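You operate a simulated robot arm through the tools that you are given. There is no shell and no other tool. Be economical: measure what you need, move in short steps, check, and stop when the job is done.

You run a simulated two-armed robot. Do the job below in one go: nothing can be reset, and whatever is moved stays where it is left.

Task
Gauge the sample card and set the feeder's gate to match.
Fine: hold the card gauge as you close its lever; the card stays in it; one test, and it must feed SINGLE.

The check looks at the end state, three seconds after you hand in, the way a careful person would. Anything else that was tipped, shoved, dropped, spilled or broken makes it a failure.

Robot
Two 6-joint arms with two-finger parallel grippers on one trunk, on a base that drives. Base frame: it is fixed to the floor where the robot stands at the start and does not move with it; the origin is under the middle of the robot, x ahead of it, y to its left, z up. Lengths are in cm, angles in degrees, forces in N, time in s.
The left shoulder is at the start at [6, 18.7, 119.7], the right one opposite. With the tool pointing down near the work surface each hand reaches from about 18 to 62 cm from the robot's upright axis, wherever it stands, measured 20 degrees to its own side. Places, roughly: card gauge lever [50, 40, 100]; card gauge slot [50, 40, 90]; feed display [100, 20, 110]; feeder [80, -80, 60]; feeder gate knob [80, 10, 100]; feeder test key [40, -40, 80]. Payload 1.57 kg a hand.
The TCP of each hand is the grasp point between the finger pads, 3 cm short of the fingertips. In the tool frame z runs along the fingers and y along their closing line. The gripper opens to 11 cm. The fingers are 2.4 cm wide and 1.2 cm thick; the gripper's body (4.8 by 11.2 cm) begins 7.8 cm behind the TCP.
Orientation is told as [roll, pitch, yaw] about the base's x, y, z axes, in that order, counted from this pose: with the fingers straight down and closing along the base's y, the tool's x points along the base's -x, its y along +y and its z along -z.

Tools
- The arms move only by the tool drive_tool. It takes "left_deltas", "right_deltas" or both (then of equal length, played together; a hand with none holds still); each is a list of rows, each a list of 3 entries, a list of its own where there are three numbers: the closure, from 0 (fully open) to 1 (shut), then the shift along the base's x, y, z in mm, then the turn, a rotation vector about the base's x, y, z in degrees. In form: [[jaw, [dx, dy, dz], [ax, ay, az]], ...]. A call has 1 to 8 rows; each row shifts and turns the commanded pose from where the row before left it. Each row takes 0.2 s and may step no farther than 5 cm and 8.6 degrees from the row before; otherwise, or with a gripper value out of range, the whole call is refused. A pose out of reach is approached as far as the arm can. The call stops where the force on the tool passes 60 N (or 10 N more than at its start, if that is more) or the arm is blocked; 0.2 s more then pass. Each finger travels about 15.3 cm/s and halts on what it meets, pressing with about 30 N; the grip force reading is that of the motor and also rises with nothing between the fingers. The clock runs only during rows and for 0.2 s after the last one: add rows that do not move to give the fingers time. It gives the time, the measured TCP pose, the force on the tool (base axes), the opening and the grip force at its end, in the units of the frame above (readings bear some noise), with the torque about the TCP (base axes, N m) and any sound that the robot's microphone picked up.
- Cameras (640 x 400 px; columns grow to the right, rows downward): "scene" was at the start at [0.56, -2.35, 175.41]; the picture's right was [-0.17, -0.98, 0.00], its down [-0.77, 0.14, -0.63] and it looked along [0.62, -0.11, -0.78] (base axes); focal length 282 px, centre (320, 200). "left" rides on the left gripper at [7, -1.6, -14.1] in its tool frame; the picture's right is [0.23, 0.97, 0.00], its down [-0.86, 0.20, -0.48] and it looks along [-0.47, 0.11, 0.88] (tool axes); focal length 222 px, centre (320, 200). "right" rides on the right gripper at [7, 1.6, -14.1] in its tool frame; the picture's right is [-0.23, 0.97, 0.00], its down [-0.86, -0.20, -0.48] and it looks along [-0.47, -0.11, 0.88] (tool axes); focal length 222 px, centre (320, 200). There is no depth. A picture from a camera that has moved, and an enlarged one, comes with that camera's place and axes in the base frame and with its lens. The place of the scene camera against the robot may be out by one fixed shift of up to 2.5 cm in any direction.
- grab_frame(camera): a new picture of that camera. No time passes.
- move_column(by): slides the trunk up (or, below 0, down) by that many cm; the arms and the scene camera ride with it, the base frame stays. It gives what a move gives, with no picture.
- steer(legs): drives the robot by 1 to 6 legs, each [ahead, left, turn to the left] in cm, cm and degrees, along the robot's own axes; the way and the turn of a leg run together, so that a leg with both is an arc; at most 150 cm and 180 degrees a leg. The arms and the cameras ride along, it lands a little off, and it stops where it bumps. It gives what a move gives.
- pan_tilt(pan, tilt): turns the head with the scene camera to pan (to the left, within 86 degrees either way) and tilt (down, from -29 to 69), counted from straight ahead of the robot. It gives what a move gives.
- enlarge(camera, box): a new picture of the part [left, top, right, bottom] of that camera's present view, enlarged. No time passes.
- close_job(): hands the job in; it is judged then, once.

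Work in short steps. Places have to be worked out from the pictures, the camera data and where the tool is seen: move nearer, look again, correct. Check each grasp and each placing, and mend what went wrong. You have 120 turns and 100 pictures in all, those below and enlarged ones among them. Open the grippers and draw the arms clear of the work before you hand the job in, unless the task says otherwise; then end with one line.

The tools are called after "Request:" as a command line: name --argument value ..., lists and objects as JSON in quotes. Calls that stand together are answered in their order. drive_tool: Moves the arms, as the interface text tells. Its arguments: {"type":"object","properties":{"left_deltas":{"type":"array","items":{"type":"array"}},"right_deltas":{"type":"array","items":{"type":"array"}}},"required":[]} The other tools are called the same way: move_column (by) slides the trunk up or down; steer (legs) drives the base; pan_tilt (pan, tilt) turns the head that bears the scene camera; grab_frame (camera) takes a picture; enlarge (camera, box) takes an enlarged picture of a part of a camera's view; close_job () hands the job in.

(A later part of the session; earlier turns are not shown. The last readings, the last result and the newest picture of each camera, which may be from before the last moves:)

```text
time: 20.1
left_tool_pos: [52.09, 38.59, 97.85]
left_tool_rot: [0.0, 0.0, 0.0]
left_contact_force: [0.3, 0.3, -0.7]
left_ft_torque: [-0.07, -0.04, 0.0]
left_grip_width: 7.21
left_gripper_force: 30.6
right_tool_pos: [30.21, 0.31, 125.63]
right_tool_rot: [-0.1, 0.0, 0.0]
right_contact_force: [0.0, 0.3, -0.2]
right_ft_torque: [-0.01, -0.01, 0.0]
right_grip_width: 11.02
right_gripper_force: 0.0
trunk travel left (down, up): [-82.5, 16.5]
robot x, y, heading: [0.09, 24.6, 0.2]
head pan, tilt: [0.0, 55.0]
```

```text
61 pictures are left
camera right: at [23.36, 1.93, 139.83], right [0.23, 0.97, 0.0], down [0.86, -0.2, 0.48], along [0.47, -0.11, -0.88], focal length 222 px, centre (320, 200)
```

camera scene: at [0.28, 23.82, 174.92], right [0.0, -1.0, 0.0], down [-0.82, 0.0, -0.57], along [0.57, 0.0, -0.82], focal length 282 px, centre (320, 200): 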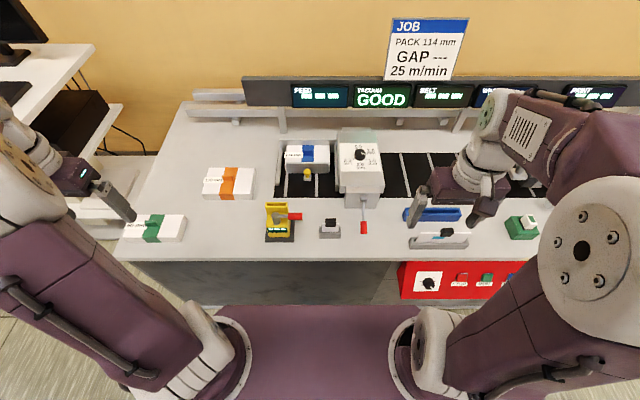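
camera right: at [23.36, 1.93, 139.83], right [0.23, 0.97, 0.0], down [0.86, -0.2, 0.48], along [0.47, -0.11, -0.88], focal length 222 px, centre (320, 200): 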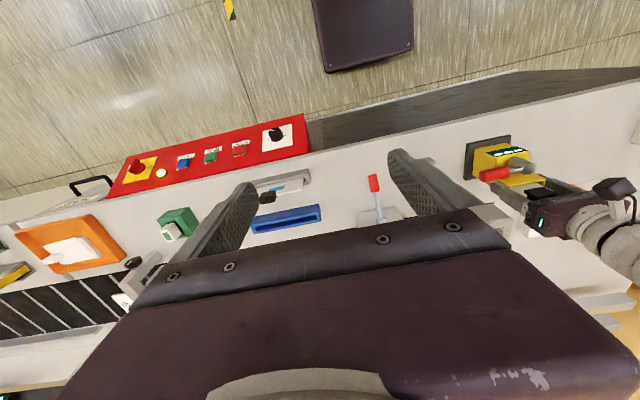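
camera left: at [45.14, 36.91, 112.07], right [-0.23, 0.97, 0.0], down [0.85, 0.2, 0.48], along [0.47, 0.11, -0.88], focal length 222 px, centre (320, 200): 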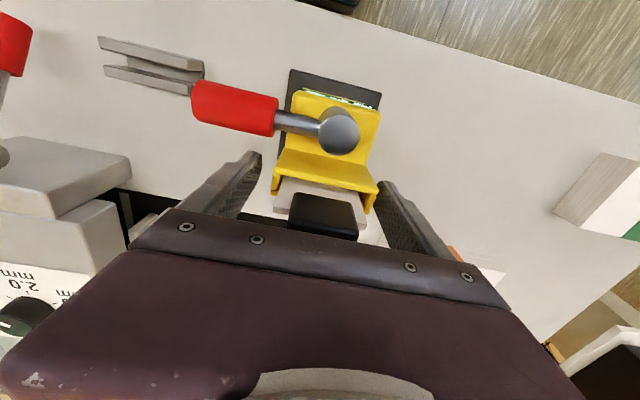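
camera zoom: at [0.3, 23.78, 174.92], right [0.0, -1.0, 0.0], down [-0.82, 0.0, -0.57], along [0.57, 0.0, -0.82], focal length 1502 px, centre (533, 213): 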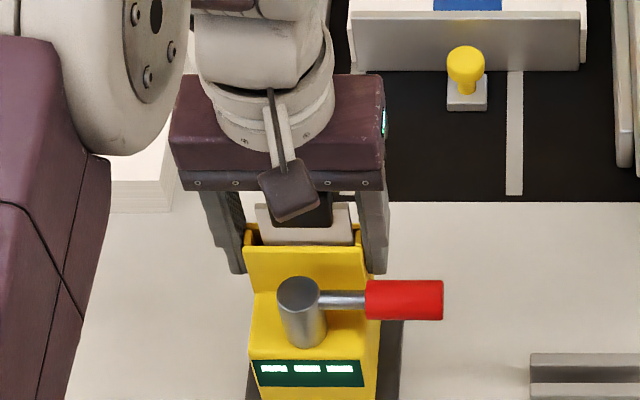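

Gauge is held (7.2 cm). Bring the right hand, closed and tilted 30° so it leans away from the left hand, to a point high above and just behind the lever handle's end.

Request:
drive_tool --right_deltas '[[0.4, [27.5, 33, 0], [7.5, 0, 0]], [0.7, [27.5, 33, 0], [7.5, 0, 0]], [1, [27.5, 33, 0], [7.5, 0, 0]], [1, [27.5, 33, 0], [7.5, 0, 0]], [1, [27.5, 33, 0], [0, 0, 0]], [1, [27.5, 33, 0], [0, 0, 0]], [1, [27.5, 33, 0], [0, 0, 0]], [1, [27.5, 23, 0], [0, 0, 0]]]'

Request:
grab_frame --camera "scene"

Request:
grab_frame --camera "right"

```text
time: 21.9
left_tool_pos: [52.2, 38.62, 97.91]
left_tool_rot: [0.0, 0.0, 0.0]
left_contact_force: [1.3, 0.5, 0.4]
left_ft_torque: [-0.15, 0.06, -0.04]
left_grip_width: 7.19
left_gripper_force: 30.0
right_tool_pos: [52.24, 25.71, 125.54]
right_tool_rot: [30.0, 0.0, 0.1]
right_contact_force: [-0.9, -0.7, 0.4]
right_ft_torque: [0.01, 0.01, -0.01]
right_grip_width: 0.0
right_gripper_force: 21.4
trunk travel left (down, up): [-82.5, 16.5]
robot x, y, heading: [0.02, 24.8, 0.2]
head pan, tilt: [0.0, 55.0]
```

```text
60 pictures are left
camera scene: at [0.36, 23.79, 174.93], right [0.0, -1.0, 0.0], down [-0.82, 0.0, -0.57], along [0.57, 0.0, -0.82], focal length 282 px, centre (320, 200)
```

scene: 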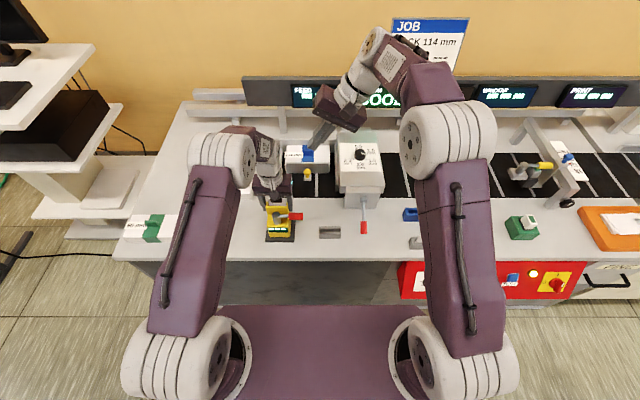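

```text
59 pictures are left
camera right: at [45.44, 20.05, 138.74], right [0.23, 0.84, 0.49], down [0.86, -0.41, 0.31], along [0.47, 0.34, -0.82], focal length 222 px, centre (320, 200)
```

right: 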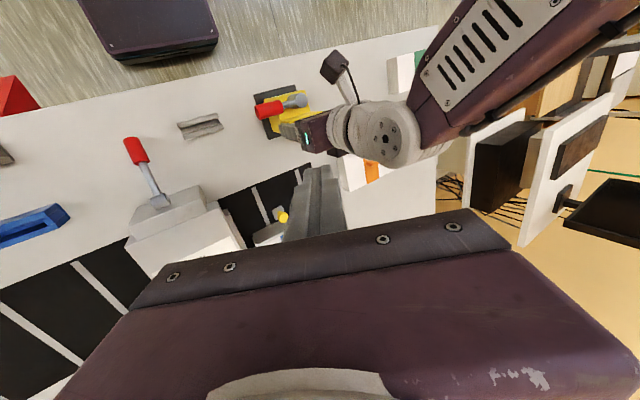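

Right hand is clear. Descend toward the handle, stopping with the tip above its level, and check.

Request:
drive_tool --right_deltas '[[1, [0, 3, -40], [0, 0, 0]], [1, [0, 3, -40], [0, 0, 0]], [1, [0, 3, -40], [0, 0, 0]], [1, [0, 4, -40], [0, 0, 0]], [1, [0, 4, -40], [0, 0, 0]], [1, [0, 4, -30], [0, 0, 0]]]'

Request:
enlarge --camera "scene" --box '[220, 150, 380, 250]'

Request:
grab_frame --camera "right"

Request:
grab_frame --camera "left"

```text
time: 23.3
left_tool_pos: [52.19, 38.62, 97.86]
left_tool_rot: [0.0, -0.1, 0.0]
left_contact_force: [-1.1, 0.1, 0.3]
left_ft_torque: [-0.13, 0.05, -0.06]
left_grip_width: 7.19
left_gripper_force: 29.8
right_tool_pos: [52.24, 27.82, 102.48]
right_tool_rot: [30.0, -0.1, 0.1]
right_contact_force: [-0.8, 0.6, 0.3]
right_ft_torque: [0.0, -0.01, -0.01]
right_grip_width: 0.0
right_gripper_force: 21.2
trunk travel left (down, up): [-82.5, 16.5]
robot x, y, heading: [0.55, 24.77, -0.0]
head pan, tilt: [0.0, 55.0]
```

```text
4.00 times, centred on (300, 200) of scene
camera zoom: at [0.32, 23.77, 174.92], right [0.0, -1.0, 0.0], down [-0.82, 0.0, -0.57], along [0.57, 0.0, -0.82], focal length 1126 px, centre (400, 200)
```

zoom: 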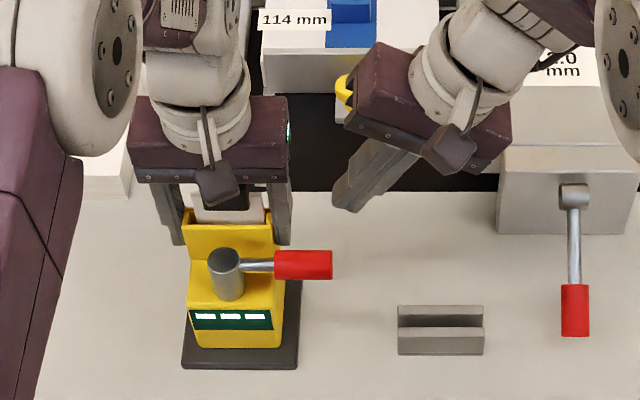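

```text
57 pictures are left
camera right: at [45.37, 22.24, 115.71], right [0.23, 0.84, 0.49], down [0.85, -0.41, 0.32], along [0.47, 0.34, -0.81], focal length 222 px, centre (320, 200)
```

right: 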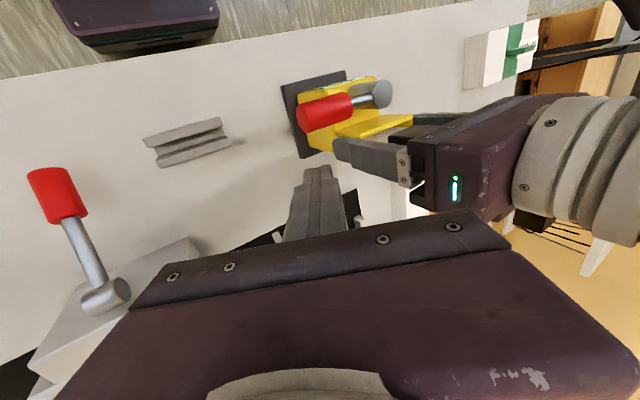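

```text
56 pictures are left
camera left: at [45.16, 36.92, 112.11], right [-0.23, 0.97, 0.0], down [0.85, 0.2, 0.48], along [0.47, 0.11, -0.88], focal length 222 px, centre (320, 200)
```

left: 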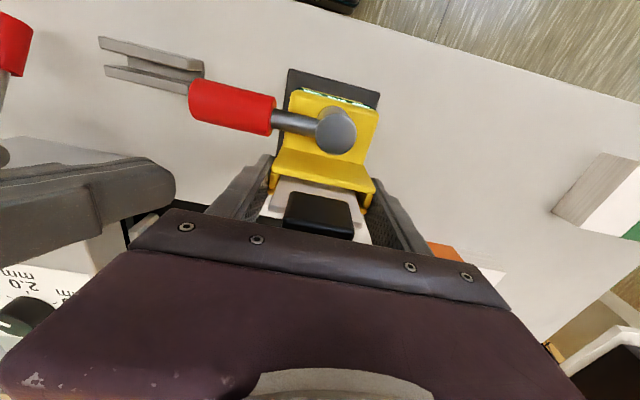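

Geometry as expected. Lower 5 cm into line with the handle end (y≈29.3, z≈97.5), then push toward −x until contact.

Request:
drive_tool --right_deltas '[[1, [0, 7, -25], [0, 0, 0]], [1, [0, 8, -25], [0, 0, 0]], [1, [-10, 0, 0], [0, 0, 0]], [1, [-10, 0, 0], [0, 0, 0]], [1, [-8, 0, 0], [0, 0, 0]]]'

Request:
enlarge --camera "scene" --box '[220, 150, 380, 250]'

```text
time: 24.5
left_tool_pos: [52.11, 38.68, 97.96]
left_tool_rot: [0.2, 0.0, 0.0]
left_contact_force: [-2.4, 1.6, 0.0]
left_ft_torque: [-0.17, -0.17, -0.19]
left_grip_width: 7.2
left_gripper_force: 29.4
right_tool_pos: [49.48, 29.19, 97.56]
right_tool_rot: [30.0, -0.1, 0.0]
right_contact_force: [2.2, -2.6, -0.9]
right_ft_torque: [-0.02, 0.01, 0.01]
right_grip_width: 0.0
right_gripper_force: 21.0
trunk travel left (down, up): [-82.5, 16.5]
robot x, y, heading: [0.05, 24.79, -0.2]
head pan, tilt: [0.0, 55.0]
```

```text
4.00 times, centred on (300, 200) of scene
camera zoom: at [0.3, 23.73, 174.91], right [0.0, -1.0, 0.0], down [-0.82, 0.0, -0.57], along [0.57, 0.0, -0.82], focal length 1126 px, centre (400, 200)
```

zoom: 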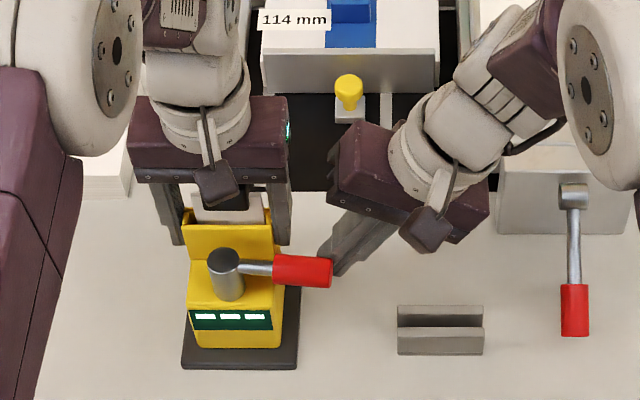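

The lever yields toward me at ~2.5 N. Follow the arc around the post to about 45°, and check.

Request:
drive_tool --right_deltas '[[1, [-16, 8, 0], [0, 0, 0]], [1, [-15, 3, 0], [0, 0, 0]], [1, [-10, 4, 0], [0, 0, 0]], [1, [-10, 4, 0], [0, 0, 0]]]'

Request:
enlarge --camera "scene" --box '[220, 150, 380, 250]'

```text
time: 25.5
left_tool_pos: [52.04, 38.67, 97.9]
left_tool_rot: [0.0, 0.1, 0.1]
left_contact_force: [-2.3, 1.4, 0.9]
left_ft_torque: [-0.06, 0.29, -0.14]
left_grip_width: 7.18
left_gripper_force: 30.2
right_tool_pos: [44.15, 31.28, 97.51]
right_tool_rot: [30.0, -0.1, 0.1]
right_contact_force: [0.4, 0.2, 0.1]
right_ft_torque: [-0.01, -0.02, -0.07]
right_grip_width: 0.03
right_gripper_force: 20.7
trunk travel left (down, up): [-82.5, 16.5]
robot x, y, heading: [0.32, 24.66, 0.0]
head pan, tilt: [0.0, 55.0]
```

```text
4.00 times, centred on (300, 200) of scene
camera zoom: at [0.26, 23.78, 174.92], right [0.0, -1.0, 0.0], down [-0.82, 0.0, -0.57], along [0.57, 0.0, -0.82], focal length 1126 px, centre (400, 200)
```

zoom: 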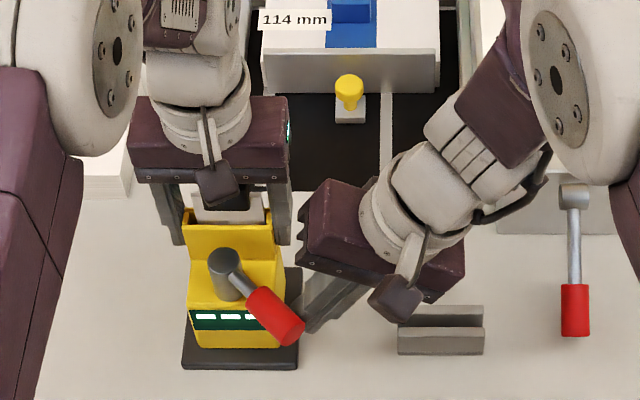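

At about 50°, gauge steady. Continue the arc to ~90°, stopping on resistance.

Request:
drive_tool --right_deltas '[[1, [-9, 6, 0], [0, 0, 0]], [1, [-9, 7, 0], [0, 0, 0]], [1, [-7, 8, 0], [0, 0, 0]], [1, [-6, 9, 0], [0, 0, 0]], [1, [-5, 10, 0], [0, 0, 0]], [1, [-2, 8, 0], [0, 0, 0]]]'

Request:
enlarge --camera "scene" --box '[220, 150, 380, 250]'

```text
time: 26.9
left_tool_pos: [52.14, 38.69, 97.95]
left_tool_rot: [-0.1, -0.1, 0.1]
left_contact_force: [0.2, -0.4, 0.1]
left_ft_torque: [0.0, 0.01, 0.0]
left_grip_width: 5.51
left_gripper_force: 0.0
right_tool_pos: [40.5, 36.03, 97.6]
right_tool_rot: [29.9, 0.1, 0.1]
right_contact_force: [0.5, 0.0, -0.4]
right_ft_torque: [-0.02, 0.01, 0.01]
right_grip_width: 0.02
right_gripper_force: 20.5
trunk travel left (down, up): [-82.5, 16.5]
robot x, y, heading: [0.05, 24.85, -0.1]
head pan, tilt: [0.0, 55.0]
```

```text
4.00 times, centred on (300, 200) of scene
camera zoom: at [0.26, 23.75, 174.91], right [0.0, -1.0, 0.0], down [-0.82, 0.0, -0.57], along [0.57, 0.0, -0.82], focal length 1126 px, centre (400, 200)
```

zoom: 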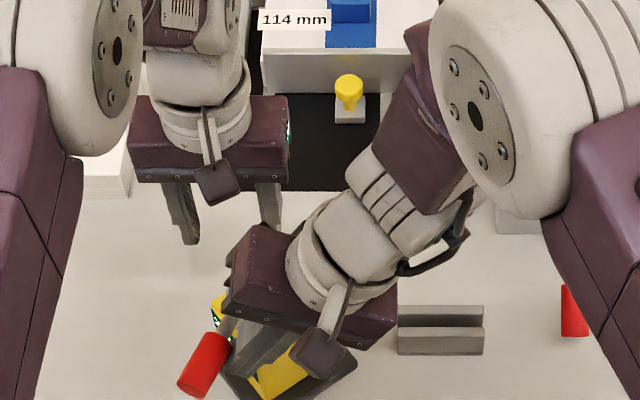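

The lever hit its stop and the gauge slipped out of the left hand, turning toward me. I stop and look before moving anything.

Request:
grab_frame --camera "left"

Request:
grab_frame --camera "right"

```text
52 pictures are left
camera left: at [45.14, 36.88, 112.12], right [-0.23, 0.97, 0.0], down [0.85, 0.2, 0.48], along [0.47, 0.11, -0.88], focal length 222 px, centre (320, 200)
```

left: 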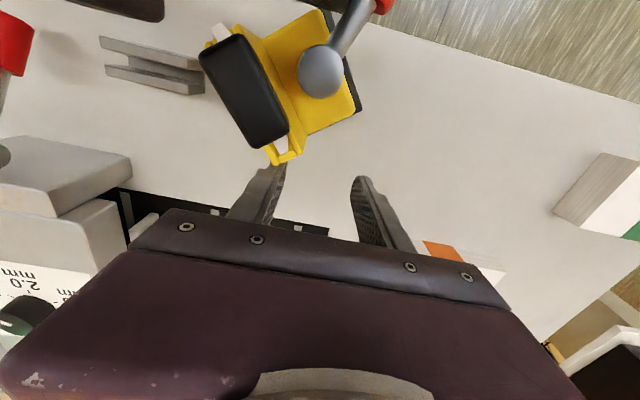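

```text
51 pictures are left
camera right: at [33.58, 30.33, 110.71], right [0.23, 0.84, 0.49], down [0.86, -0.41, 0.31], along [0.46, 0.35, -0.82], focal length 222 px, centre (320, 200)
```

right: 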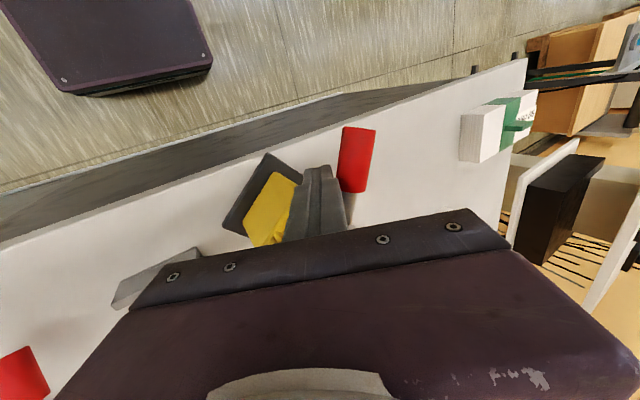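

The gauge is upright with the card in it, merely turned. I lift the right hand straight up to free it, then inspect.

Request:
drive_tool --right_deltas '[[1, [0, 0, 30], [0, 0, 0]], [1, [0, 0, 40], [0, 0, 0]], [1, [0, -10, 45], [0, 0, 0]], [1, [0, -40, 20], [0, 0, 0]], [1, [0, -45, 0], [0, 0, 0]], [1, [0, -45, 0], [0, 0, 0]], [1, [0, -45, 0], [0, 0, 0]]]'

Request:
enlarge --camera "scene" --box '[220, 170, 340, 245]'

```text
time: 28.5
left_tool_pos: [52.0, 38.55, 97.88]
left_tool_rot: [0.0, 0.0, 0.0]
left_contact_force: [1.2, 0.0, 0.6]
left_ft_torque: [0.01, 0.02, 0.04]
left_grip_width: 5.51
left_gripper_force: 0.1
right_tool_pos: [40.57, 17.26, 111.16]
right_tool_rot: [30.0, 0.0, 0.1]
right_contact_force: [0.1, -0.4, 0.7]
right_ft_torque: [0.04, -0.03, -0.02]
right_grip_width: 0.0
right_gripper_force: 20.8
trunk travel left (down, up): [-82.5, 16.5]
robot x, y, heading: [0.09, 24.72, 0.0]
head pan, tilt: [0.0, 55.0]
```

```text
5.33 times, centred on (280, 208) of scene
camera zoom: at [0.28, 23.51, 174.92], right [0.0, -1.0, 0.0], down [-0.82, 0.0, -0.57], along [0.57, 0.0, -0.82], focal length 1502 px, centre (533, 160)
```

zoom: 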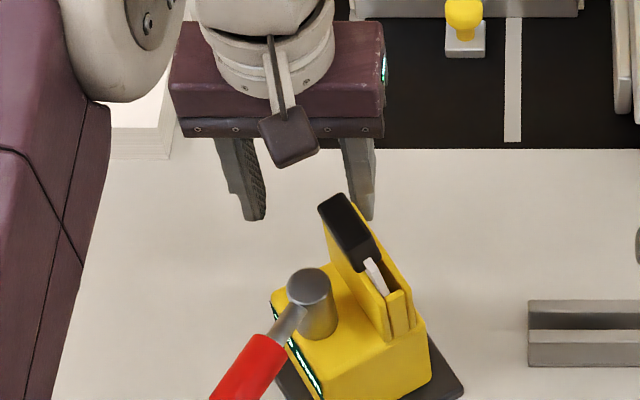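

The gauge stands turned about 65° clockwise, card in place, lever perhaps 60° closed relative to it. I raise the left hand and move it left to view the display with its camera.

Request:
drive_tool --left_deltas '[[0.3, [0, 0, 40], [0, 0, 0]], [0.2, [-10, 10, 45], [0, 0, 0]], [0.2, [-20, 40, 0], [0, 0, 0]], [0.2, [-25, 40, 0], [0, 0, 0]], [0.2, [-20, 20, 0], [0, 0, 0]]]'

Request:
grab_frame --camera "left"

```text
time: 29.7
left_tool_pos: [44.45, 49.63, 106.46]
left_tool_rot: [0.1, 0.0, -0.1]
left_contact_force: [-1.0, 0.4, -0.4]
left_ft_torque: [0.0, -0.01, -0.02]
left_grip_width: 8.81
left_gripper_force: 0.1
right_tool_pos: [40.49, 17.38, 111.19]
right_tool_rot: [30.0, -0.1, 0.0]
right_contact_force: [0.2, -0.8, -0.3]
right_ft_torque: [0.01, -0.02, 0.01]
right_grip_width: 0.0
right_gripper_force: 21.3
trunk travel left (down, up): [-82.5, 16.5]
robot x, y, heading: [-0.1, 24.82, 0.0]
head pan, tilt: [0.0, 55.0]
```

```text
49 pictures are left
camera left: at [37.51, 47.94, 120.62], right [-0.23, 0.97, 0.0], down [0.85, 0.2, 0.48], along [0.47, 0.11, -0.88], focal length 222 px, centre (320, 200)
```

left: 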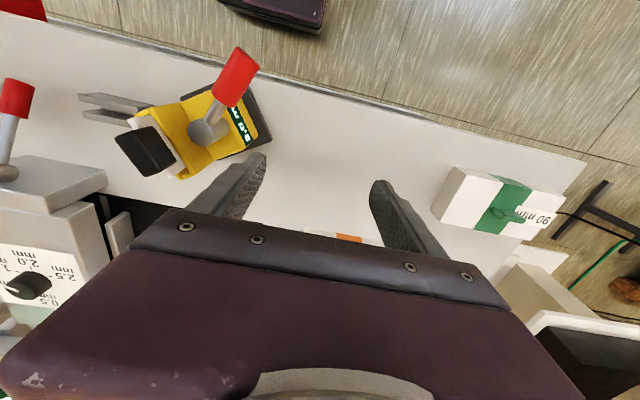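

Request:
enlarge --camera "left" --box '[110, 40, 290, 190]'

```text
2.67 times, centred on (200, 115) of left
camera zoom: at [37.51, 47.94, 120.62], right [-0.23, 0.97, 0.0], down [0.85, 0.2, 0.48], along [0.47, 0.11, -0.88], focal length 592 px, centre (640, 427)
```

zoom: 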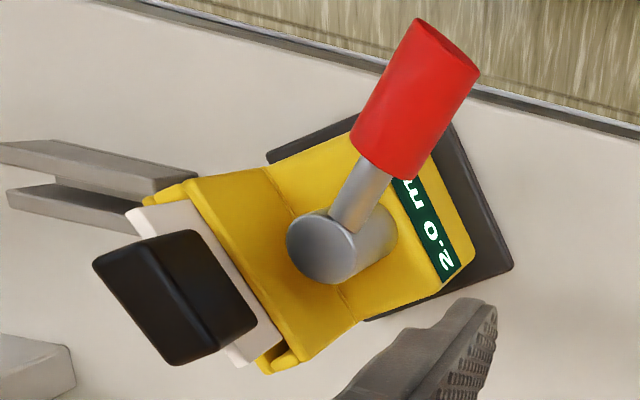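

Request:
enlarge --camera "left" --box '[210, 85, 260, 125]'

Request:
enlarge --camera "scene" --box '[250, 190, 330, 240]'

```text
10.00 times, centred on (235, 105) of left
camera zoom: at [37.51, 47.94, 120.62], right [-0.23, 0.97, 0.0], down [0.85, 0.2, 0.48], along [0.47, 0.11, -0.88], focal length 2221 px, centre (1170, 1150)
```

zoom: 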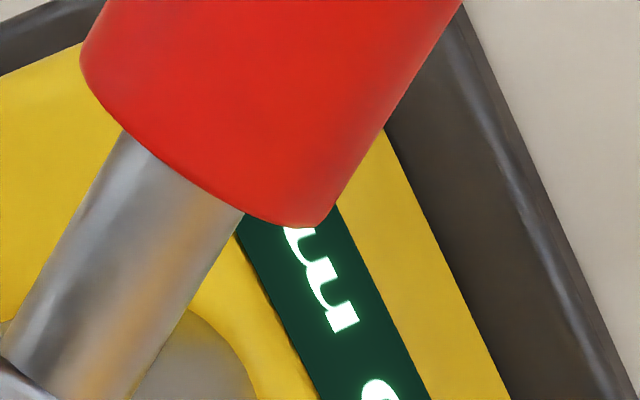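

```text
8.00 times, centred on (290, 215) of scene
camera zoom: at [0.15, 23.71, 174.92], right [0.0, -1.0, 0.0], down [-0.82, 0.0, -0.57], along [0.57, 0.0, -0.82], focal length 2252 px, centre (560, 80)
```

zoom: 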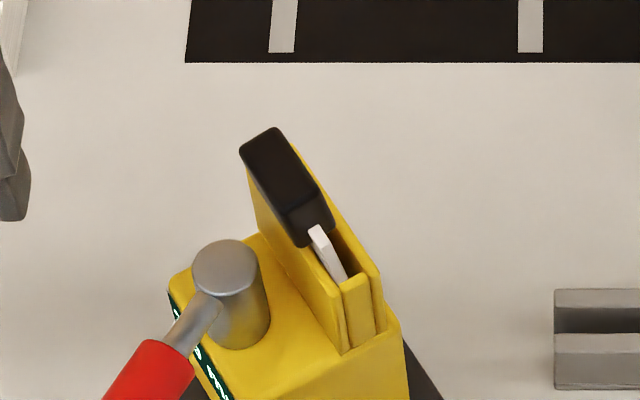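

Request:
enlarge --camera "left" --box '[222, 98, 268, 148]'

```text
8.00 times, centred on (245, 123) of left
camera zoom: at [37.51, 47.94, 120.62], right [-0.23, 0.97, 0.0], down [0.85, 0.2, 0.48], along [0.47, 0.11, -0.88], focal length 1777 px, centre (920, 816)
```

zoom: 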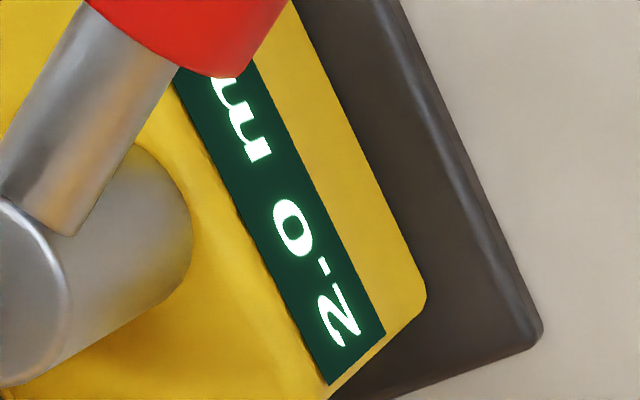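

Reads 2.0 mm and the lever is closed with the card in. The gauge should go back squarely to its place: I'll regrip its slot block with the left hand yawed −57° and turn it back. First position above the block (≈46.5, 34.6).

Request:
drive_tool --left_deltas '[[0.14, [0, 0, 40], [0, 0, 0]], [0.14, [0, -20, 30], [0, 0, -8.2]], [0.14, [4, -22, 0], [0, 0, -8.2]], [0.14, [4, -22, 0], [0, 0, -8.2]], [0.14, [4, -22, 0], [0, 0, -8.2]], [0.14, [4, -22, 0], [0, 0, -8.2]], [0.14, [4, -22, 0], [0, 0, -8.2]], [0.14, [0, -20, 0], [0, 0, -7.8]]]'

Request:
grab_frame --camera "left"

Request:
enlarge --camera "scene" --box '[220, 150, 380, 250]'

```text
time: 31.5
left_tool_pos: [46.57, 34.57, 113.49]
left_tool_rot: [0.1, 0.0, -57.1]
left_contact_force: [0.3, 1.0, 0.2]
left_ft_torque: [0.01, -0.01, 0.01]
left_grip_width: 9.44
left_gripper_force: 0.0
right_tool_pos: [40.55, 17.35, 111.13]
right_tool_rot: [30.0, 0.0, 0.0]
right_contact_force: [-0.9, 0.1, -0.4]
right_ft_torque: [0.04, -0.01, 0.02]
right_grip_width: 0.01
right_gripper_force: 21.2
trunk travel left (down, up): [-82.5, 16.5]
robot x, y, heading: [0.05, 24.41, 0.1]
head pan, tilt: [0.0, 55.0]
```

```text
44 pictures are left
camera left: at [41.39, 39.47, 127.67], right [0.69, 0.72, 0.0], down [0.63, -0.61, 0.48], along [0.35, -0.33, -0.88], focal length 222 px, centre (320, 200)
```

left: 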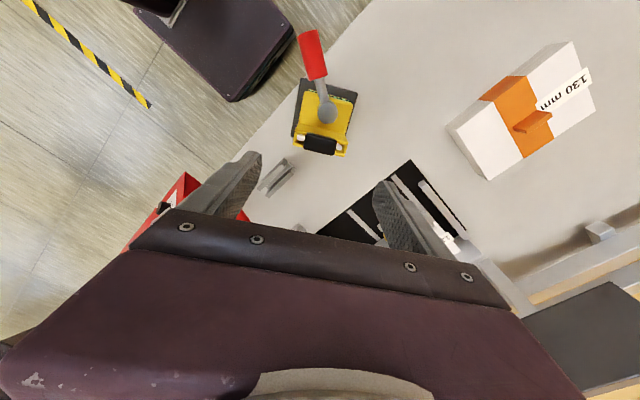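

```text
4.00 times, centred on (300, 200) of scene
camera zoom: at [0.26, 23.64, 174.92], right [0.0, -1.0, 0.0], down [-0.82, 0.0, -0.57], along [0.57, 0.0, -0.82], focal length 1126 px, centre (400, 200)
```

zoom: 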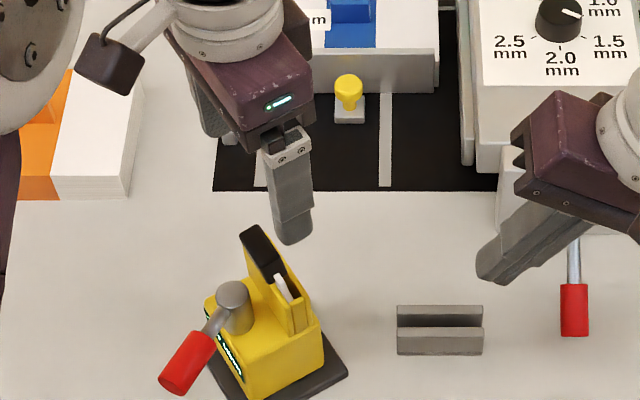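

Request:
enlarge --camera "left" --box '[260, 70, 380, 170]'

```text
4.00 times, centred on (320, 120) of left
camera zoom: at [41.39, 39.47, 127.67], right [0.69, 0.72, 0.0], down [0.63, -0.61, 0.48], along [0.35, -0.33, -0.88], focal length 888 px, centre (320, 520)
```

zoom: 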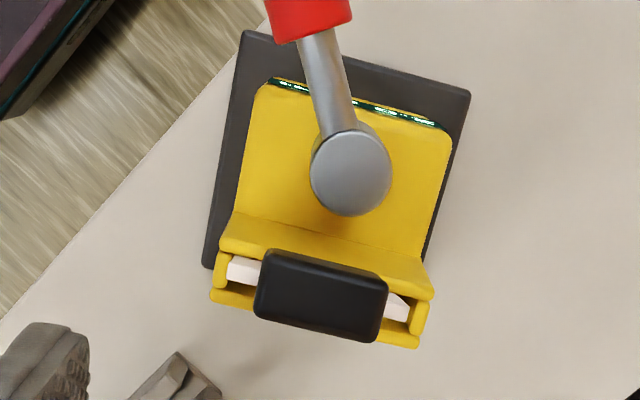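

Yaw matches. Block centre ≈ (46.9, 34.4). Lower around it to z≈98 and close.

Request:
drive_tool --left_deltas '[[0.14, [3, -2, -40], [0, 0, 0]], [0.14, [0, 0, -40], [0, 0, 0]], [0.14, [0, 0, -40], [0, 0, 0]], [0.14, [0, 0, -35], [0, 0, 0]]]'

Request:
grab_frame --camera "left"

Request:
enlarge --camera "scene" --box '[230, 170, 350, 245]'

```text
time: 32.5
left_tool_pos: [46.95, 34.46, 97.88]
left_tool_rot: [0.0, 0.0, -57.0]
left_contact_force: [0.0, -0.5, 0.4]
left_ft_torque: [0.0, -0.01, -0.01]
left_grip_width: 9.47
left_gripper_force: 0.0
right_tool_pos: [40.66, 17.42, 111.07]
right_tool_rot: [30.0, 0.0, -0.1]
right_contact_force: [0.1, 0.3, 0.6]
right_ft_torque: [-0.01, 0.02, -0.01]
right_grip_width: 0.0
right_gripper_force: 21.4
trunk travel left (down, up): [-82.5, 16.5]
robot x, y, heading: [0.35, 24.85, 0.4]
head pan, tilt: [0.0, 55.0]
```

```text
41 pictures are left
camera left: at [41.82, 39.37, 112.13], right [0.69, 0.72, 0.0], down [0.63, -0.61, 0.48], along [0.35, -0.33, -0.88], focal length 222 px, centre (320, 200)
```

left: 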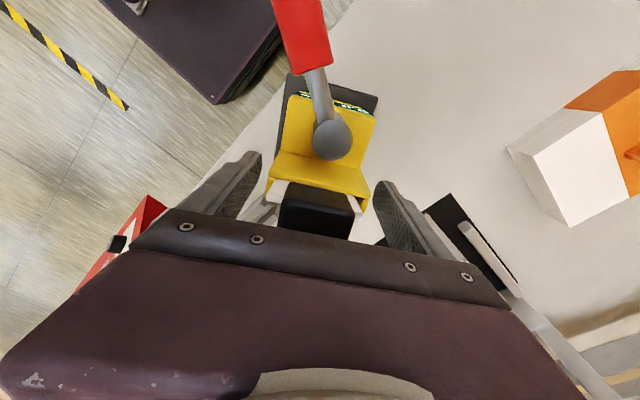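

```text
5.33 times, centred on (290, 208) of scene
camera zoom: at [0.43, 23.76, 174.92], right [0.0, -1.0, 0.0], down [-0.82, 0.0, -0.57], along [0.57, 0.0, -0.82], focal length 1502 px, centre (480, 160)
```

zoom: 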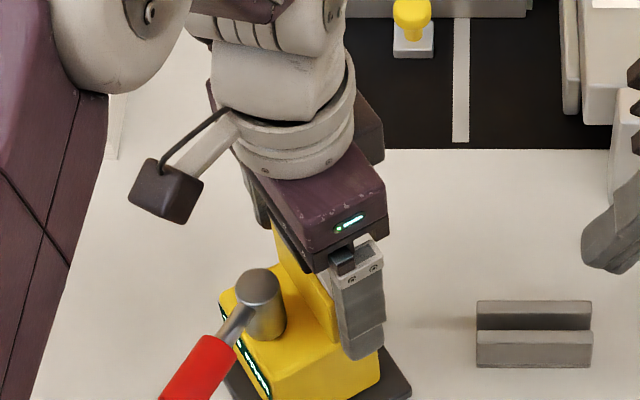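

Straddled just as in the first hold. Close on it.

Request:
drive_tool --left_deltas '[[0.22, [0, 0, 0], [0, 0, 0]], [0.28, [0, 0, 0], [0, 0, 0]], [0.33, [0, 0, 0], [0, 0, 0]], [0.4, [0, 0, 0], [0, 0, 0]], [0.6, [0, 0, 0], [0, 0, 0]], [0.6, [0, 0, 0], [0, 0, 0]]]'

```text
time: 33.9
left_tool_pos: [46.74, 34.58, 97.92]
left_tool_rot: [0.0, 0.0, -57.0]
left_contact_force: [0.0, -0.4, -0.2]
left_ft_torque: [0.03, 0.08, -0.05]
left_grip_width: 7.2
left_gripper_force: 30.6
right_tool_pos: [40.62, 17.49, 111.0]
right_tool_rot: [29.9, 0.0, 0.0]
right_contact_force: [0.9, 0.2, 0.0]
right_ft_torque: [0.01, 0.01, 0.03]
right_grip_width: 0.0
right_gripper_force: 21.3
trunk travel left (down, up): [-82.5, 16.5]
robot x, y, heading: [-0.06, 24.43, -0.1]
head pan, tilt: [0.0, 55.0]
```

Held at 7.2 cm. Rotate it back +57° while sliding it to its original spot.

Request:
drive_tool --left_deltas '[[0.6, [7.5, 6, 0], [0, 0, 8.1]], [0.6, [7.5, 6, 0], [0, 0, 8.1]], [0.6, [7.5, 6, 0], [0, 0, 8.2]], [0.6, [7.5, 6, 0], [0, 0, 8.2]], [0.6, [7.5, 6, 0], [0, 0, 8.2]], [0.6, [7.5, 6, 0], [0, 0, 8.2]], [0.6, [7.5, 5.5, 0], [0, 0, 8.1]], [0.6, [0, 0, 0], [0, 0, 0]]]'

Request:
enlarge --camera "scene" --box '[220, 150, 380, 250]'

```text
time: 35.7
left_tool_pos: [52.24, 38.5, 97.96]
left_tool_rot: [0.0, -0.2, 0.3]
left_contact_force: [-0.7, -0.1, 7.4]
left_ft_torque: [-0.21, 0.26, -0.03]
left_grip_width: 7.19
left_gripper_force: 30.3
right_tool_pos: [40.54, 17.45, 111.16]
right_tool_rot: [30.0, -0.1, 0.0]
right_contact_force: [0.7, 0.2, 0.0]
right_ft_torque: [-0.02, 0.0, 0.03]
right_grip_width: 0.0
right_gripper_force: 21.3
trunk travel left (down, up): [-82.5, 16.5]
robot x, y, heading: [0.13, 24.36, 0.0]
head pan, tilt: [0.0, 55.0]
```

```text
4.00 times, centred on (300, 200) of scene
camera zoom: at [0.16, 23.73, 174.92], right [0.0, -1.0, 0.0], down [-0.82, 0.0, -0.57], along [0.57, 0.0, -0.82], focal length 1126 px, centre (400, 200)
```

zoom: 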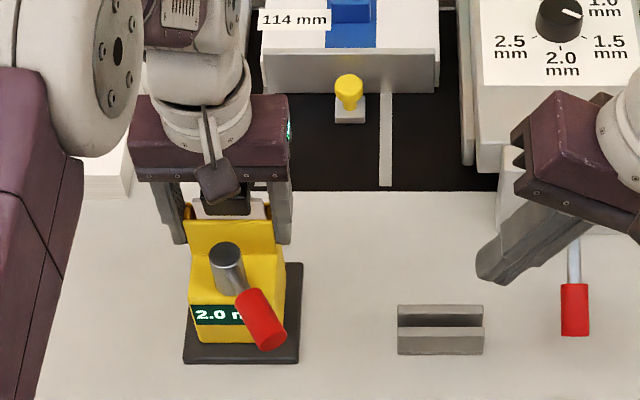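

Gauge is back in its original spot, reading 2.0 mm. Release it and raise the left hand.

Request:
drive_tool --left_deltas '[[0.4, [0, 0, 1], [0, 0, 0]], [0.2, [0, 0, 0], [0, 0, 0]], [0.14, [0, 0, 0], [0, 0, 0]], [0.14, [0, 0, 40], [0, 0, 0]], [0.14, [0, 0, 45], [0, 0, 0]], [0.14, [0, 0, 45], [0, 0, 0]], [0.14, [-15, 20, 30], [0, 0, 0]], [0.14, [-30, 30, 0], [0, 0, 0]]]'

Request:
enlarge --camera "scene" --box '[220, 150, 380, 250]'

```text
time: 37.5
left_tool_pos: [47.47, 43.64, 114.09]
left_tool_rot: [0.0, 0.0, 0.1]
left_contact_force: [-0.9, 0.5, 0.5]
left_ft_torque: [-0.03, 0.0, 0.02]
left_grip_width: 9.46
left_gripper_force: 0.0
right_tool_pos: [40.39, 17.61, 111.13]
right_tool_rot: [29.9, -0.1, 0.0]
right_contact_force: [0.5, 0.1, -0.2]
right_ft_torque: [0.03, 0.0, -0.03]
right_grip_width: 0.01
right_gripper_force: 21.4
trunk travel left (down, up): [-82.5, 16.5]
robot x, y, heading: [0.06, 24.85, 0.1]
head pan, tilt: [0.0, 55.0]
```

```text
4.00 times, centred on (300, 200) of scene
camera zoom: at [0.08, 23.93, 174.92], right [0.0, -1.0, 0.0], down [-0.82, 0.0, -0.57], along [0.57, 0.0, -0.82], focal length 1126 px, centre (400, 200)
```

zoom: 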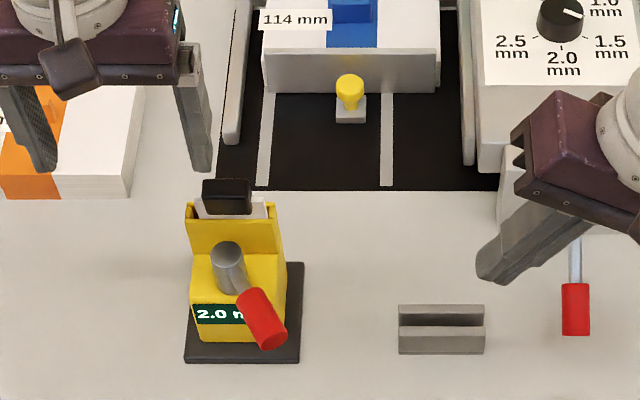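

Gauge is stable, reading 2.0 mm, lever closed. The dial (~(73,8.5)) currently points at 1.5; it needs 2.0, i.e. 60° clockwise. Check the clearance ahead of my base before driving nearer; park both hands first is unnecessary, just look down.

Request:
pan_tilt --pan -15 --tilt 69

Request:
grab_frame --camera "scene"

```text
time: 38.3
left_tool_pos: [47.69, 43.54, 114.03]
left_tool_rot: [0.1, 0.0, 0.1]
left_contact_force: [-0.2, -0.6, 0.2]
left_ft_torque: [0.01, 0.0, -0.01]
left_grip_width: 9.46
left_gripper_force: 0.0
right_tool_pos: [40.58, 17.51, 111.04]
right_tool_rot: [30.1, -0.1, 0.0]
right_contact_force: [0.4, 0.2, 0.2]
right_ft_torque: [0.0, 0.0, -0.01]
right_grip_width: 0.03
right_gripper_force: 21.4
trunk travel left (down, up): [-82.5, 16.5]
robot x, y, heading: [0.12, 24.63, -0.1]
head pan, tilt: [-15.0, 68.8]
```

```text
37 pictures are left
camera scene: at [-1.49, 22.29, 173.38], right [-0.26, -0.97, 0.0], down [-0.9, 0.24, -0.36], along [0.35, -0.09, -0.93], focal length 282 px, centre (320, 200)
```

scene: 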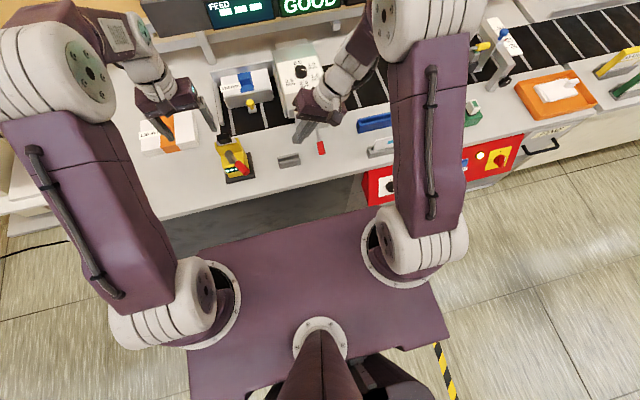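

Base front is near x≈23 and bench front at x≈39, so I can drive ~11 cm ahead. The right shoulder is already about in line with the knob.

Request:
steer --legs '[[11, 1, 0]]'

Request:
pan_tilt --pan -10 --tilt 50

Request:
grab_frame --camera "right"

Request:
enlarge --camera "scene" --box '[230, 130, 390, 230]'

```text
time: 39.5
left_tool_pos: [58.52, 44.54, 114.18]
left_tool_rot: [0.1, -0.1, 0.0]
left_contact_force: [0.1, 0.8, 0.2]
left_ft_torque: [0.0, -0.01, 0.03]
left_grip_width: 9.46
left_gripper_force: 0.1
right_tool_pos: [51.4, 18.44, 111.23]
right_tool_rot: [30.0, -0.1, 0.0]
right_contact_force: [-0.6, 0.1, 0.4]
right_ft_torque: [-0.02, 0.02, 0.03]
right_grip_width: 0.0
right_gripper_force: 21.1
trunk travel left (down, up): [-82.5, 16.5]
robot x, y, heading: [10.52, 26.13, -0.1]
head pan, tilt: [-15.0, 68.8]
```

```text
time: 40.3
left_tool_pos: [58.8, 44.52, 113.98]
left_tool_rot: [0.1, 0.0, 0.0]
left_contact_force: [0.7, -0.2, 0.4]
left_ft_torque: [0.0, -0.01, -0.03]
left_grip_width: 9.48
left_gripper_force: 0.0
right_tool_pos: [51.65, 18.42, 111.05]
right_tool_rot: [30.1, 0.1, 0.0]
right_contact_force: [0.2, -0.6, 0.4]
right_ft_torque: [-0.01, 0.01, -0.01]
right_grip_width: 0.0
right_gripper_force: 21.7
trunk travel left (down, up): [-82.5, 16.5]
robot x, y, heading: [11.2, 26.0, 0.2]
head pan, tilt: [-10.0, 50.0]
```

```text
36 pictures are left
camera right: at [44.83, 12.83, 124.24], right [0.23, 0.84, 0.49], down [0.86, -0.41, 0.31], along [0.47, 0.34, -0.82], focal length 222 px, centre (320, 200)
```

right: 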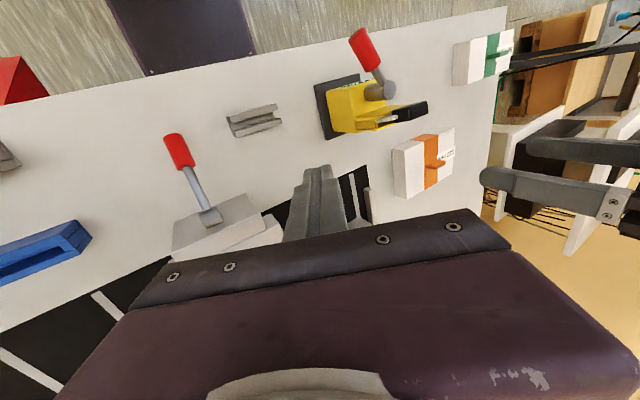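

```text
4.00 times, centred on (310, 180) of scene
camera zoom: at [11.88, 23.44, 175.56], right [-0.17, -0.98, 0.0], down [-0.76, 0.13, -0.64], along [0.63, -0.11, -0.77], focal length 1126 px, centre (360, 280)
```

zoom: 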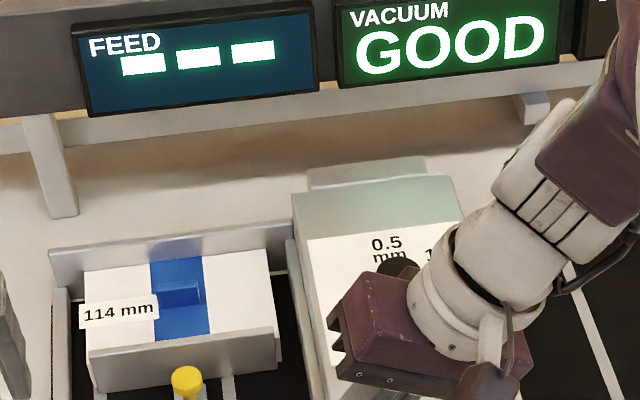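

Reorient the right hand: undo the roll, pitch 25° forward, open to ~7 cm, and go above the feeder short of the knob.

Request:
drive_tool --right_deltas '[[0.8, [25, -20, 15], [-7.5, 0, 0]], [0.6, [30, -20, 15], [-7.5, 0, 0]], [0.36, [30, -20, 10], [-7.5, 0, 0]], [0.36, [30, -20, 10], [-7.5, 0, 0]], [0.36, [10, -4, 0], [0, -8.3, 0]], [0.36, [10, -4, 0], [0, -8.3, 0]], [0.36, [10, -4, 0], [0, -8.4, 0]]]'

Request:
grab_frame --camera "right"

Request:
enlarge --camera "scene" --box '[230, 130, 390, 230]'

```text
time: 41.9
left_tool_pos: [58.76, 44.7, 114.02]
left_tool_rot: [0.0, 0.0, 0.1]
left_contact_force: [-0.7, 0.3, 1.4]
left_ft_torque: [0.0, -0.04, 0.04]
left_grip_width: 9.46
left_gripper_force: 0.0
right_tool_pos: [66.12, 9.21, 116.15]
right_tool_rot: [0.0, -25.1, 0.2]
right_contact_force: [-0.9, 0.4, 0.6]
right_ft_torque: [0.0, 0.0, -0.01]
right_grip_width: 7.02
right_gripper_force: 0.0
trunk travel left (down, up): [-82.5, 16.5]
robot x, y, heading: [10.95, 25.45, -0.3]
head pan, tilt: [-10.0, 50.0]
```

```text
34 pictures are left
camera right: at [53.89, 10.87, 126.09], right [0.21, 0.97, 0.1], down [0.57, -0.2, 0.8], along [0.79, -0.11, -0.6], focal length 222 px, centre (320, 200)
```

right: 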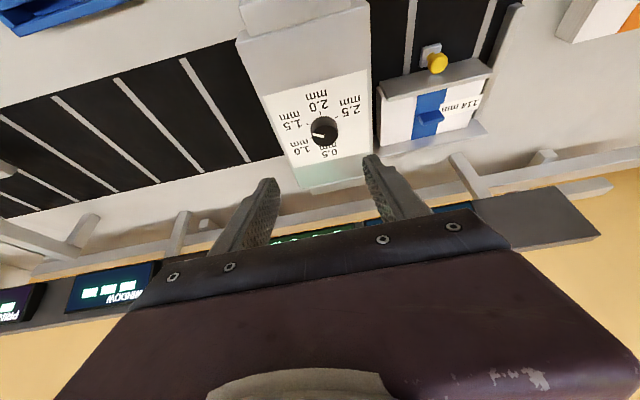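

```text
4.00 times, centred on (310, 180) of scene
camera zoom: at [11.74, 23.41, 175.57], right [-0.17, -0.98, 0.0], down [-0.75, 0.13, -0.64], along [0.63, -0.11, -0.77], focal length 1126 px, centre (360, 280)
```

zoom: 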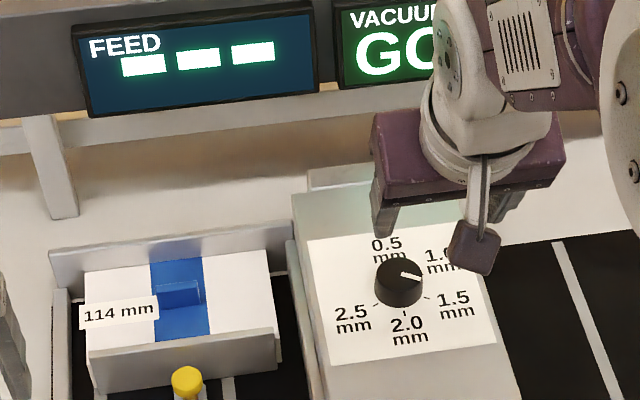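

Knob works out near (75.5, 9.7), top z≈96.5, pointer at 1.5. I yaw the hand +30° and approach to ~7 cm above it, then check.

Request:
drive_tool --right_deltas '[[0.36, [18, 0, -25], [0, 0, 7.5]], [0.36, [18, 0, -25], [0, 0, 7.5]], [0.36, [18, 0, -25], [0, 0, 7.5]], [0.36, [16, 0, -25], [0, 0, 7.5]], [0.36, [0, 0, 0], [0, 0, 0]]]'

Request:
grab_frame --camera "right"

Request:
enlarge --camera "scene" --box '[270, 130, 390, 230]'

```text
time: 43.1
left_tool_pos: [58.64, 44.5, 114.03]
left_tool_rot: [0.0, 0.0, 0.1]
left_contact_force: [0.1, -0.1, 0.1]
left_ft_torque: [-0.02, -0.02, 0.04]
left_grip_width: 9.48
left_gripper_force: 0.0
right_tool_pos: [72.98, 9.22, 106.09]
right_tool_rot: [0.0, -25.0, 30.1]
right_contact_force: [0.1, -0.2, 0.5]
right_ft_torque: [0.02, -0.04, 0.01]
right_grip_width: 7.05
right_gripper_force: 0.1
trunk travel left (down, up): [-82.5, 16.5]
robot x, y, heading: [11.09, 25.89, -0.3]
head pan, tilt: [-10.0, 50.0]
```

```text
32 pictures are left
camera right: at [61.67, 4.51, 116.09], right [-0.31, 0.95, 0.1], down [0.6, 0.11, 0.8], along [0.74, 0.3, -0.6], focal length 222 px, centre (320, 200)
```

right: 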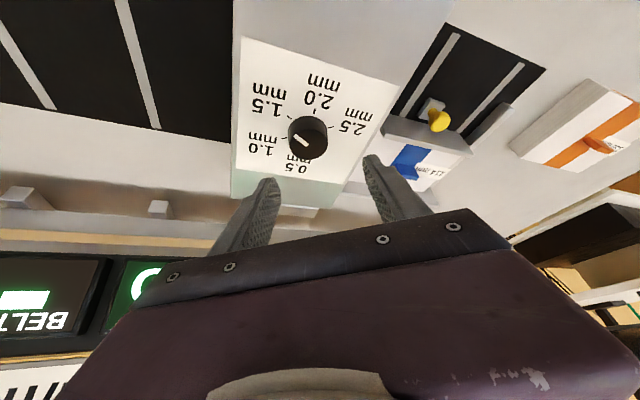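

```text
4.00 times, centred on (330, 180) of scene
camera zoom: at [11.65, 23.44, 175.57], right [-0.17, -0.98, 0.0], down [-0.75, 0.13, -0.64], along [0.63, -0.11, -0.77], focal length 1126 px, centre (280, 280)
```

zoom: 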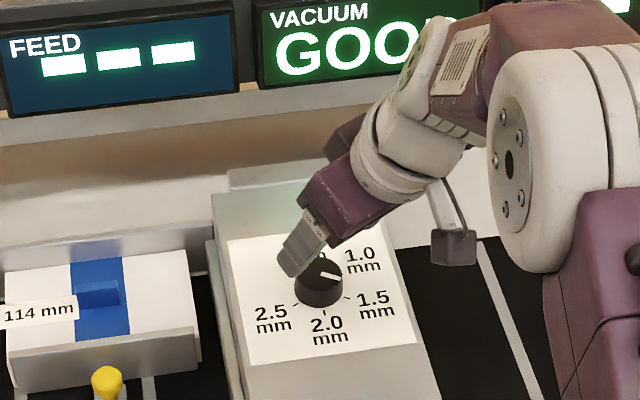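

Request:
enlarge --camera "right" --box '[230, 60, 390, 180]'

```text
3.33 times, centred on (310, 120) of right
camera zoom: at [61.67, 4.51, 116.09], right [-0.31, 0.95, 0.1], down [0.6, 0.11, 0.8], along [0.74, 0.3, -0.6], focal length 740 px, centre (353, 467)
```

zoom: 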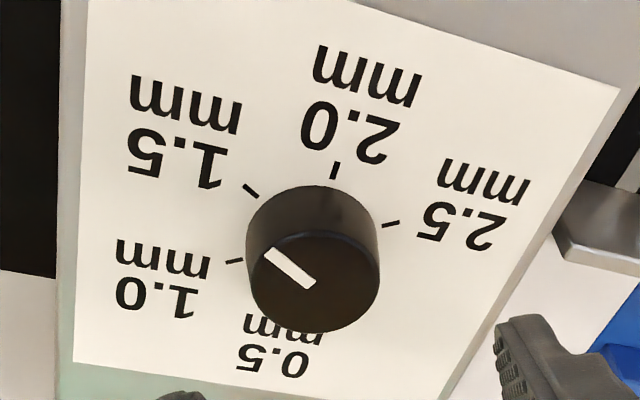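

Pointer sits at ~1.5. Knob centre ≈ (75.7, 9.7), top ≈ 96.7. Descend to just above it and check the straddle.

Request:
drive_tool --right_deltas '[[0.36, [8, 0, -22], [0, 0, 0]], [0.36, [7, 1, -22], [0, 0, 0]], [0.36, [5, 0, -16], [0, 0, 0]], [0.36, [0, 0, 0], [0, 0, 0]]]'

Request:
enlarge --camera "right" --box '[200, 60, 440, 260]'

Request:
enlarge --camera "scene" --box '[290, 150, 370, 210]'

```text
time: 44.1
left_tool_pos: [58.71, 44.58, 114.11]
left_tool_rot: [0.1, 0.0, 0.0]
left_contact_force: [0.3, -0.8, 0.6]
left_ft_torque: [0.0, -0.01, 0.03]
left_grip_width: 9.48
left_gripper_force: 0.1
right_tool_pos: [75.05, 9.27, 100.16]
right_tool_rot: [0.1, -25.0, 30.1]
right_contact_force: [-1.1, -0.8, -0.8]
right_ft_torque: [-0.01, 0.02, 0.01]
right_grip_width: 7.05
right_gripper_force: 0.1
trunk travel left (down, up): [-82.5, 16.5]
robot x, y, heading: [10.88, 25.82, 0.1]
head pan, tilt: [-10.0, 50.0]
```

```text
2.00 times, centred on (320, 160) of right
camera zoom: at [63.75, 4.66, 110.14], right [-0.31, 0.95, 0.1], down [0.6, 0.11, 0.79], along [0.74, 0.3, -0.6], focal length 444 px, centre (320, 280)
```

zoom: 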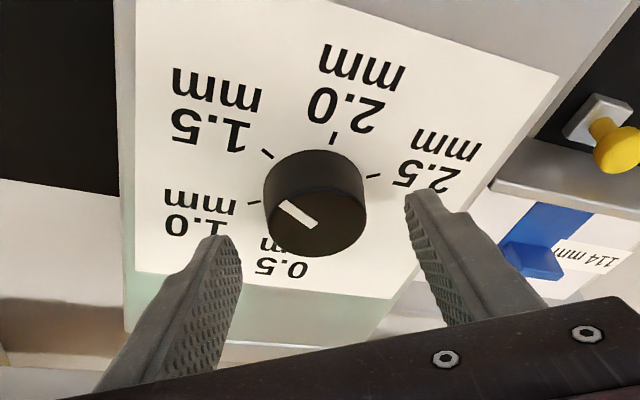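

```text
6.67 times, centred on (330, 180) of scene
camera zoom: at [11.72, 23.4, 175.57], right [-0.17, -0.98, 0.0], down [-0.75, 0.13, -0.64], along [0.63, -0.11, -0.77], focal length 1877 px, centre (253, 333)
```

zoom: 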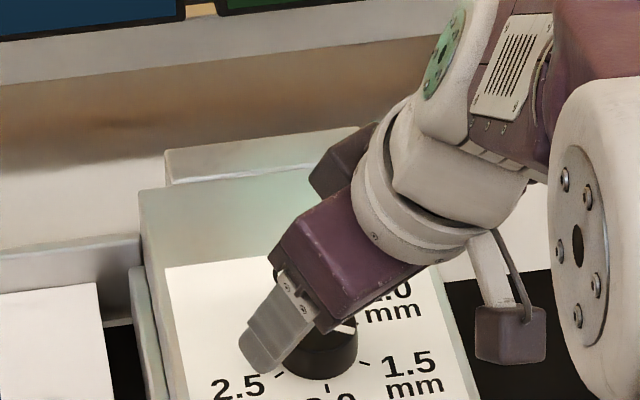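

Triangulation: knob top ≈ (75.6, 9.7, 97.6), plate ≈ 95.6. Lower 1.3 cm and close gently.

Request:
drive_tool --right_deltas '[[0.36, [-2, 0, -7], [0, 0, 0]], [0.36, [0, 0, -6], [0, 0, 0]], [0.45, [0, 0, 0], [0, 0, 0]], [0.55, [0, 0, 0], [0, 0, 0]], [0.65, [0, 0, 0], [0, 0, 0]], [0.8, [0, 0, 0], [0, 0, 0]], [0.8, [0, 0, 0], [0, 0, 0]]]'

Request:
enlarge --camera "right" --box '[200, 60, 440, 260]'

```text
time: 45.7
left_tool_pos: [58.74, 44.47, 114.07]
left_tool_rot: [0.0, 0.0, 0.1]
left_contact_force: [0.5, 0.1, 0.3]
left_ft_torque: [-0.02, 0.0, -0.03]
left_grip_width: 9.48
left_gripper_force: 0.1
right_tool_pos: [74.94, 9.29, 98.87]
right_tool_rot: [0.0, -24.9, 30.0]
right_contact_force: [1.7, -3.4, 0.9]
right_ft_torque: [-0.14, 0.03, -0.03]
right_grip_width: 4.21
right_gripper_force: 44.6
trunk travel left (down, up): [-82.5, 16.5]
robot x, y, heading: [10.94, 25.92, 0.1]
head pan, tilt: [-10.0, 50.0]
```

```text
2.00 times, centred on (320, 160) of right
camera zoom: at [63.56, 4.56, 108.82], right [-0.31, 0.95, 0.1], down [0.6, 0.11, 0.8], along [0.74, 0.3, -0.6], focal length 444 px, centre (320, 280)
```

zoom: 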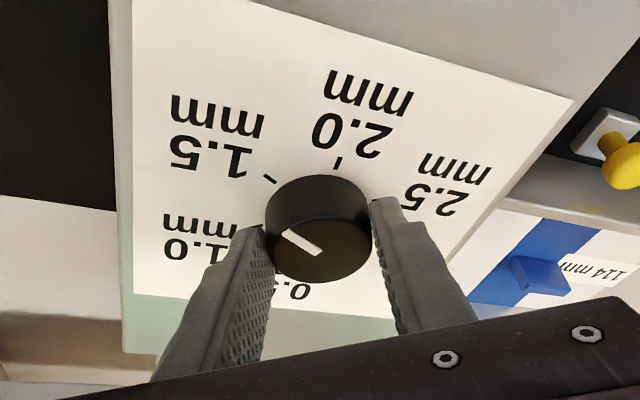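

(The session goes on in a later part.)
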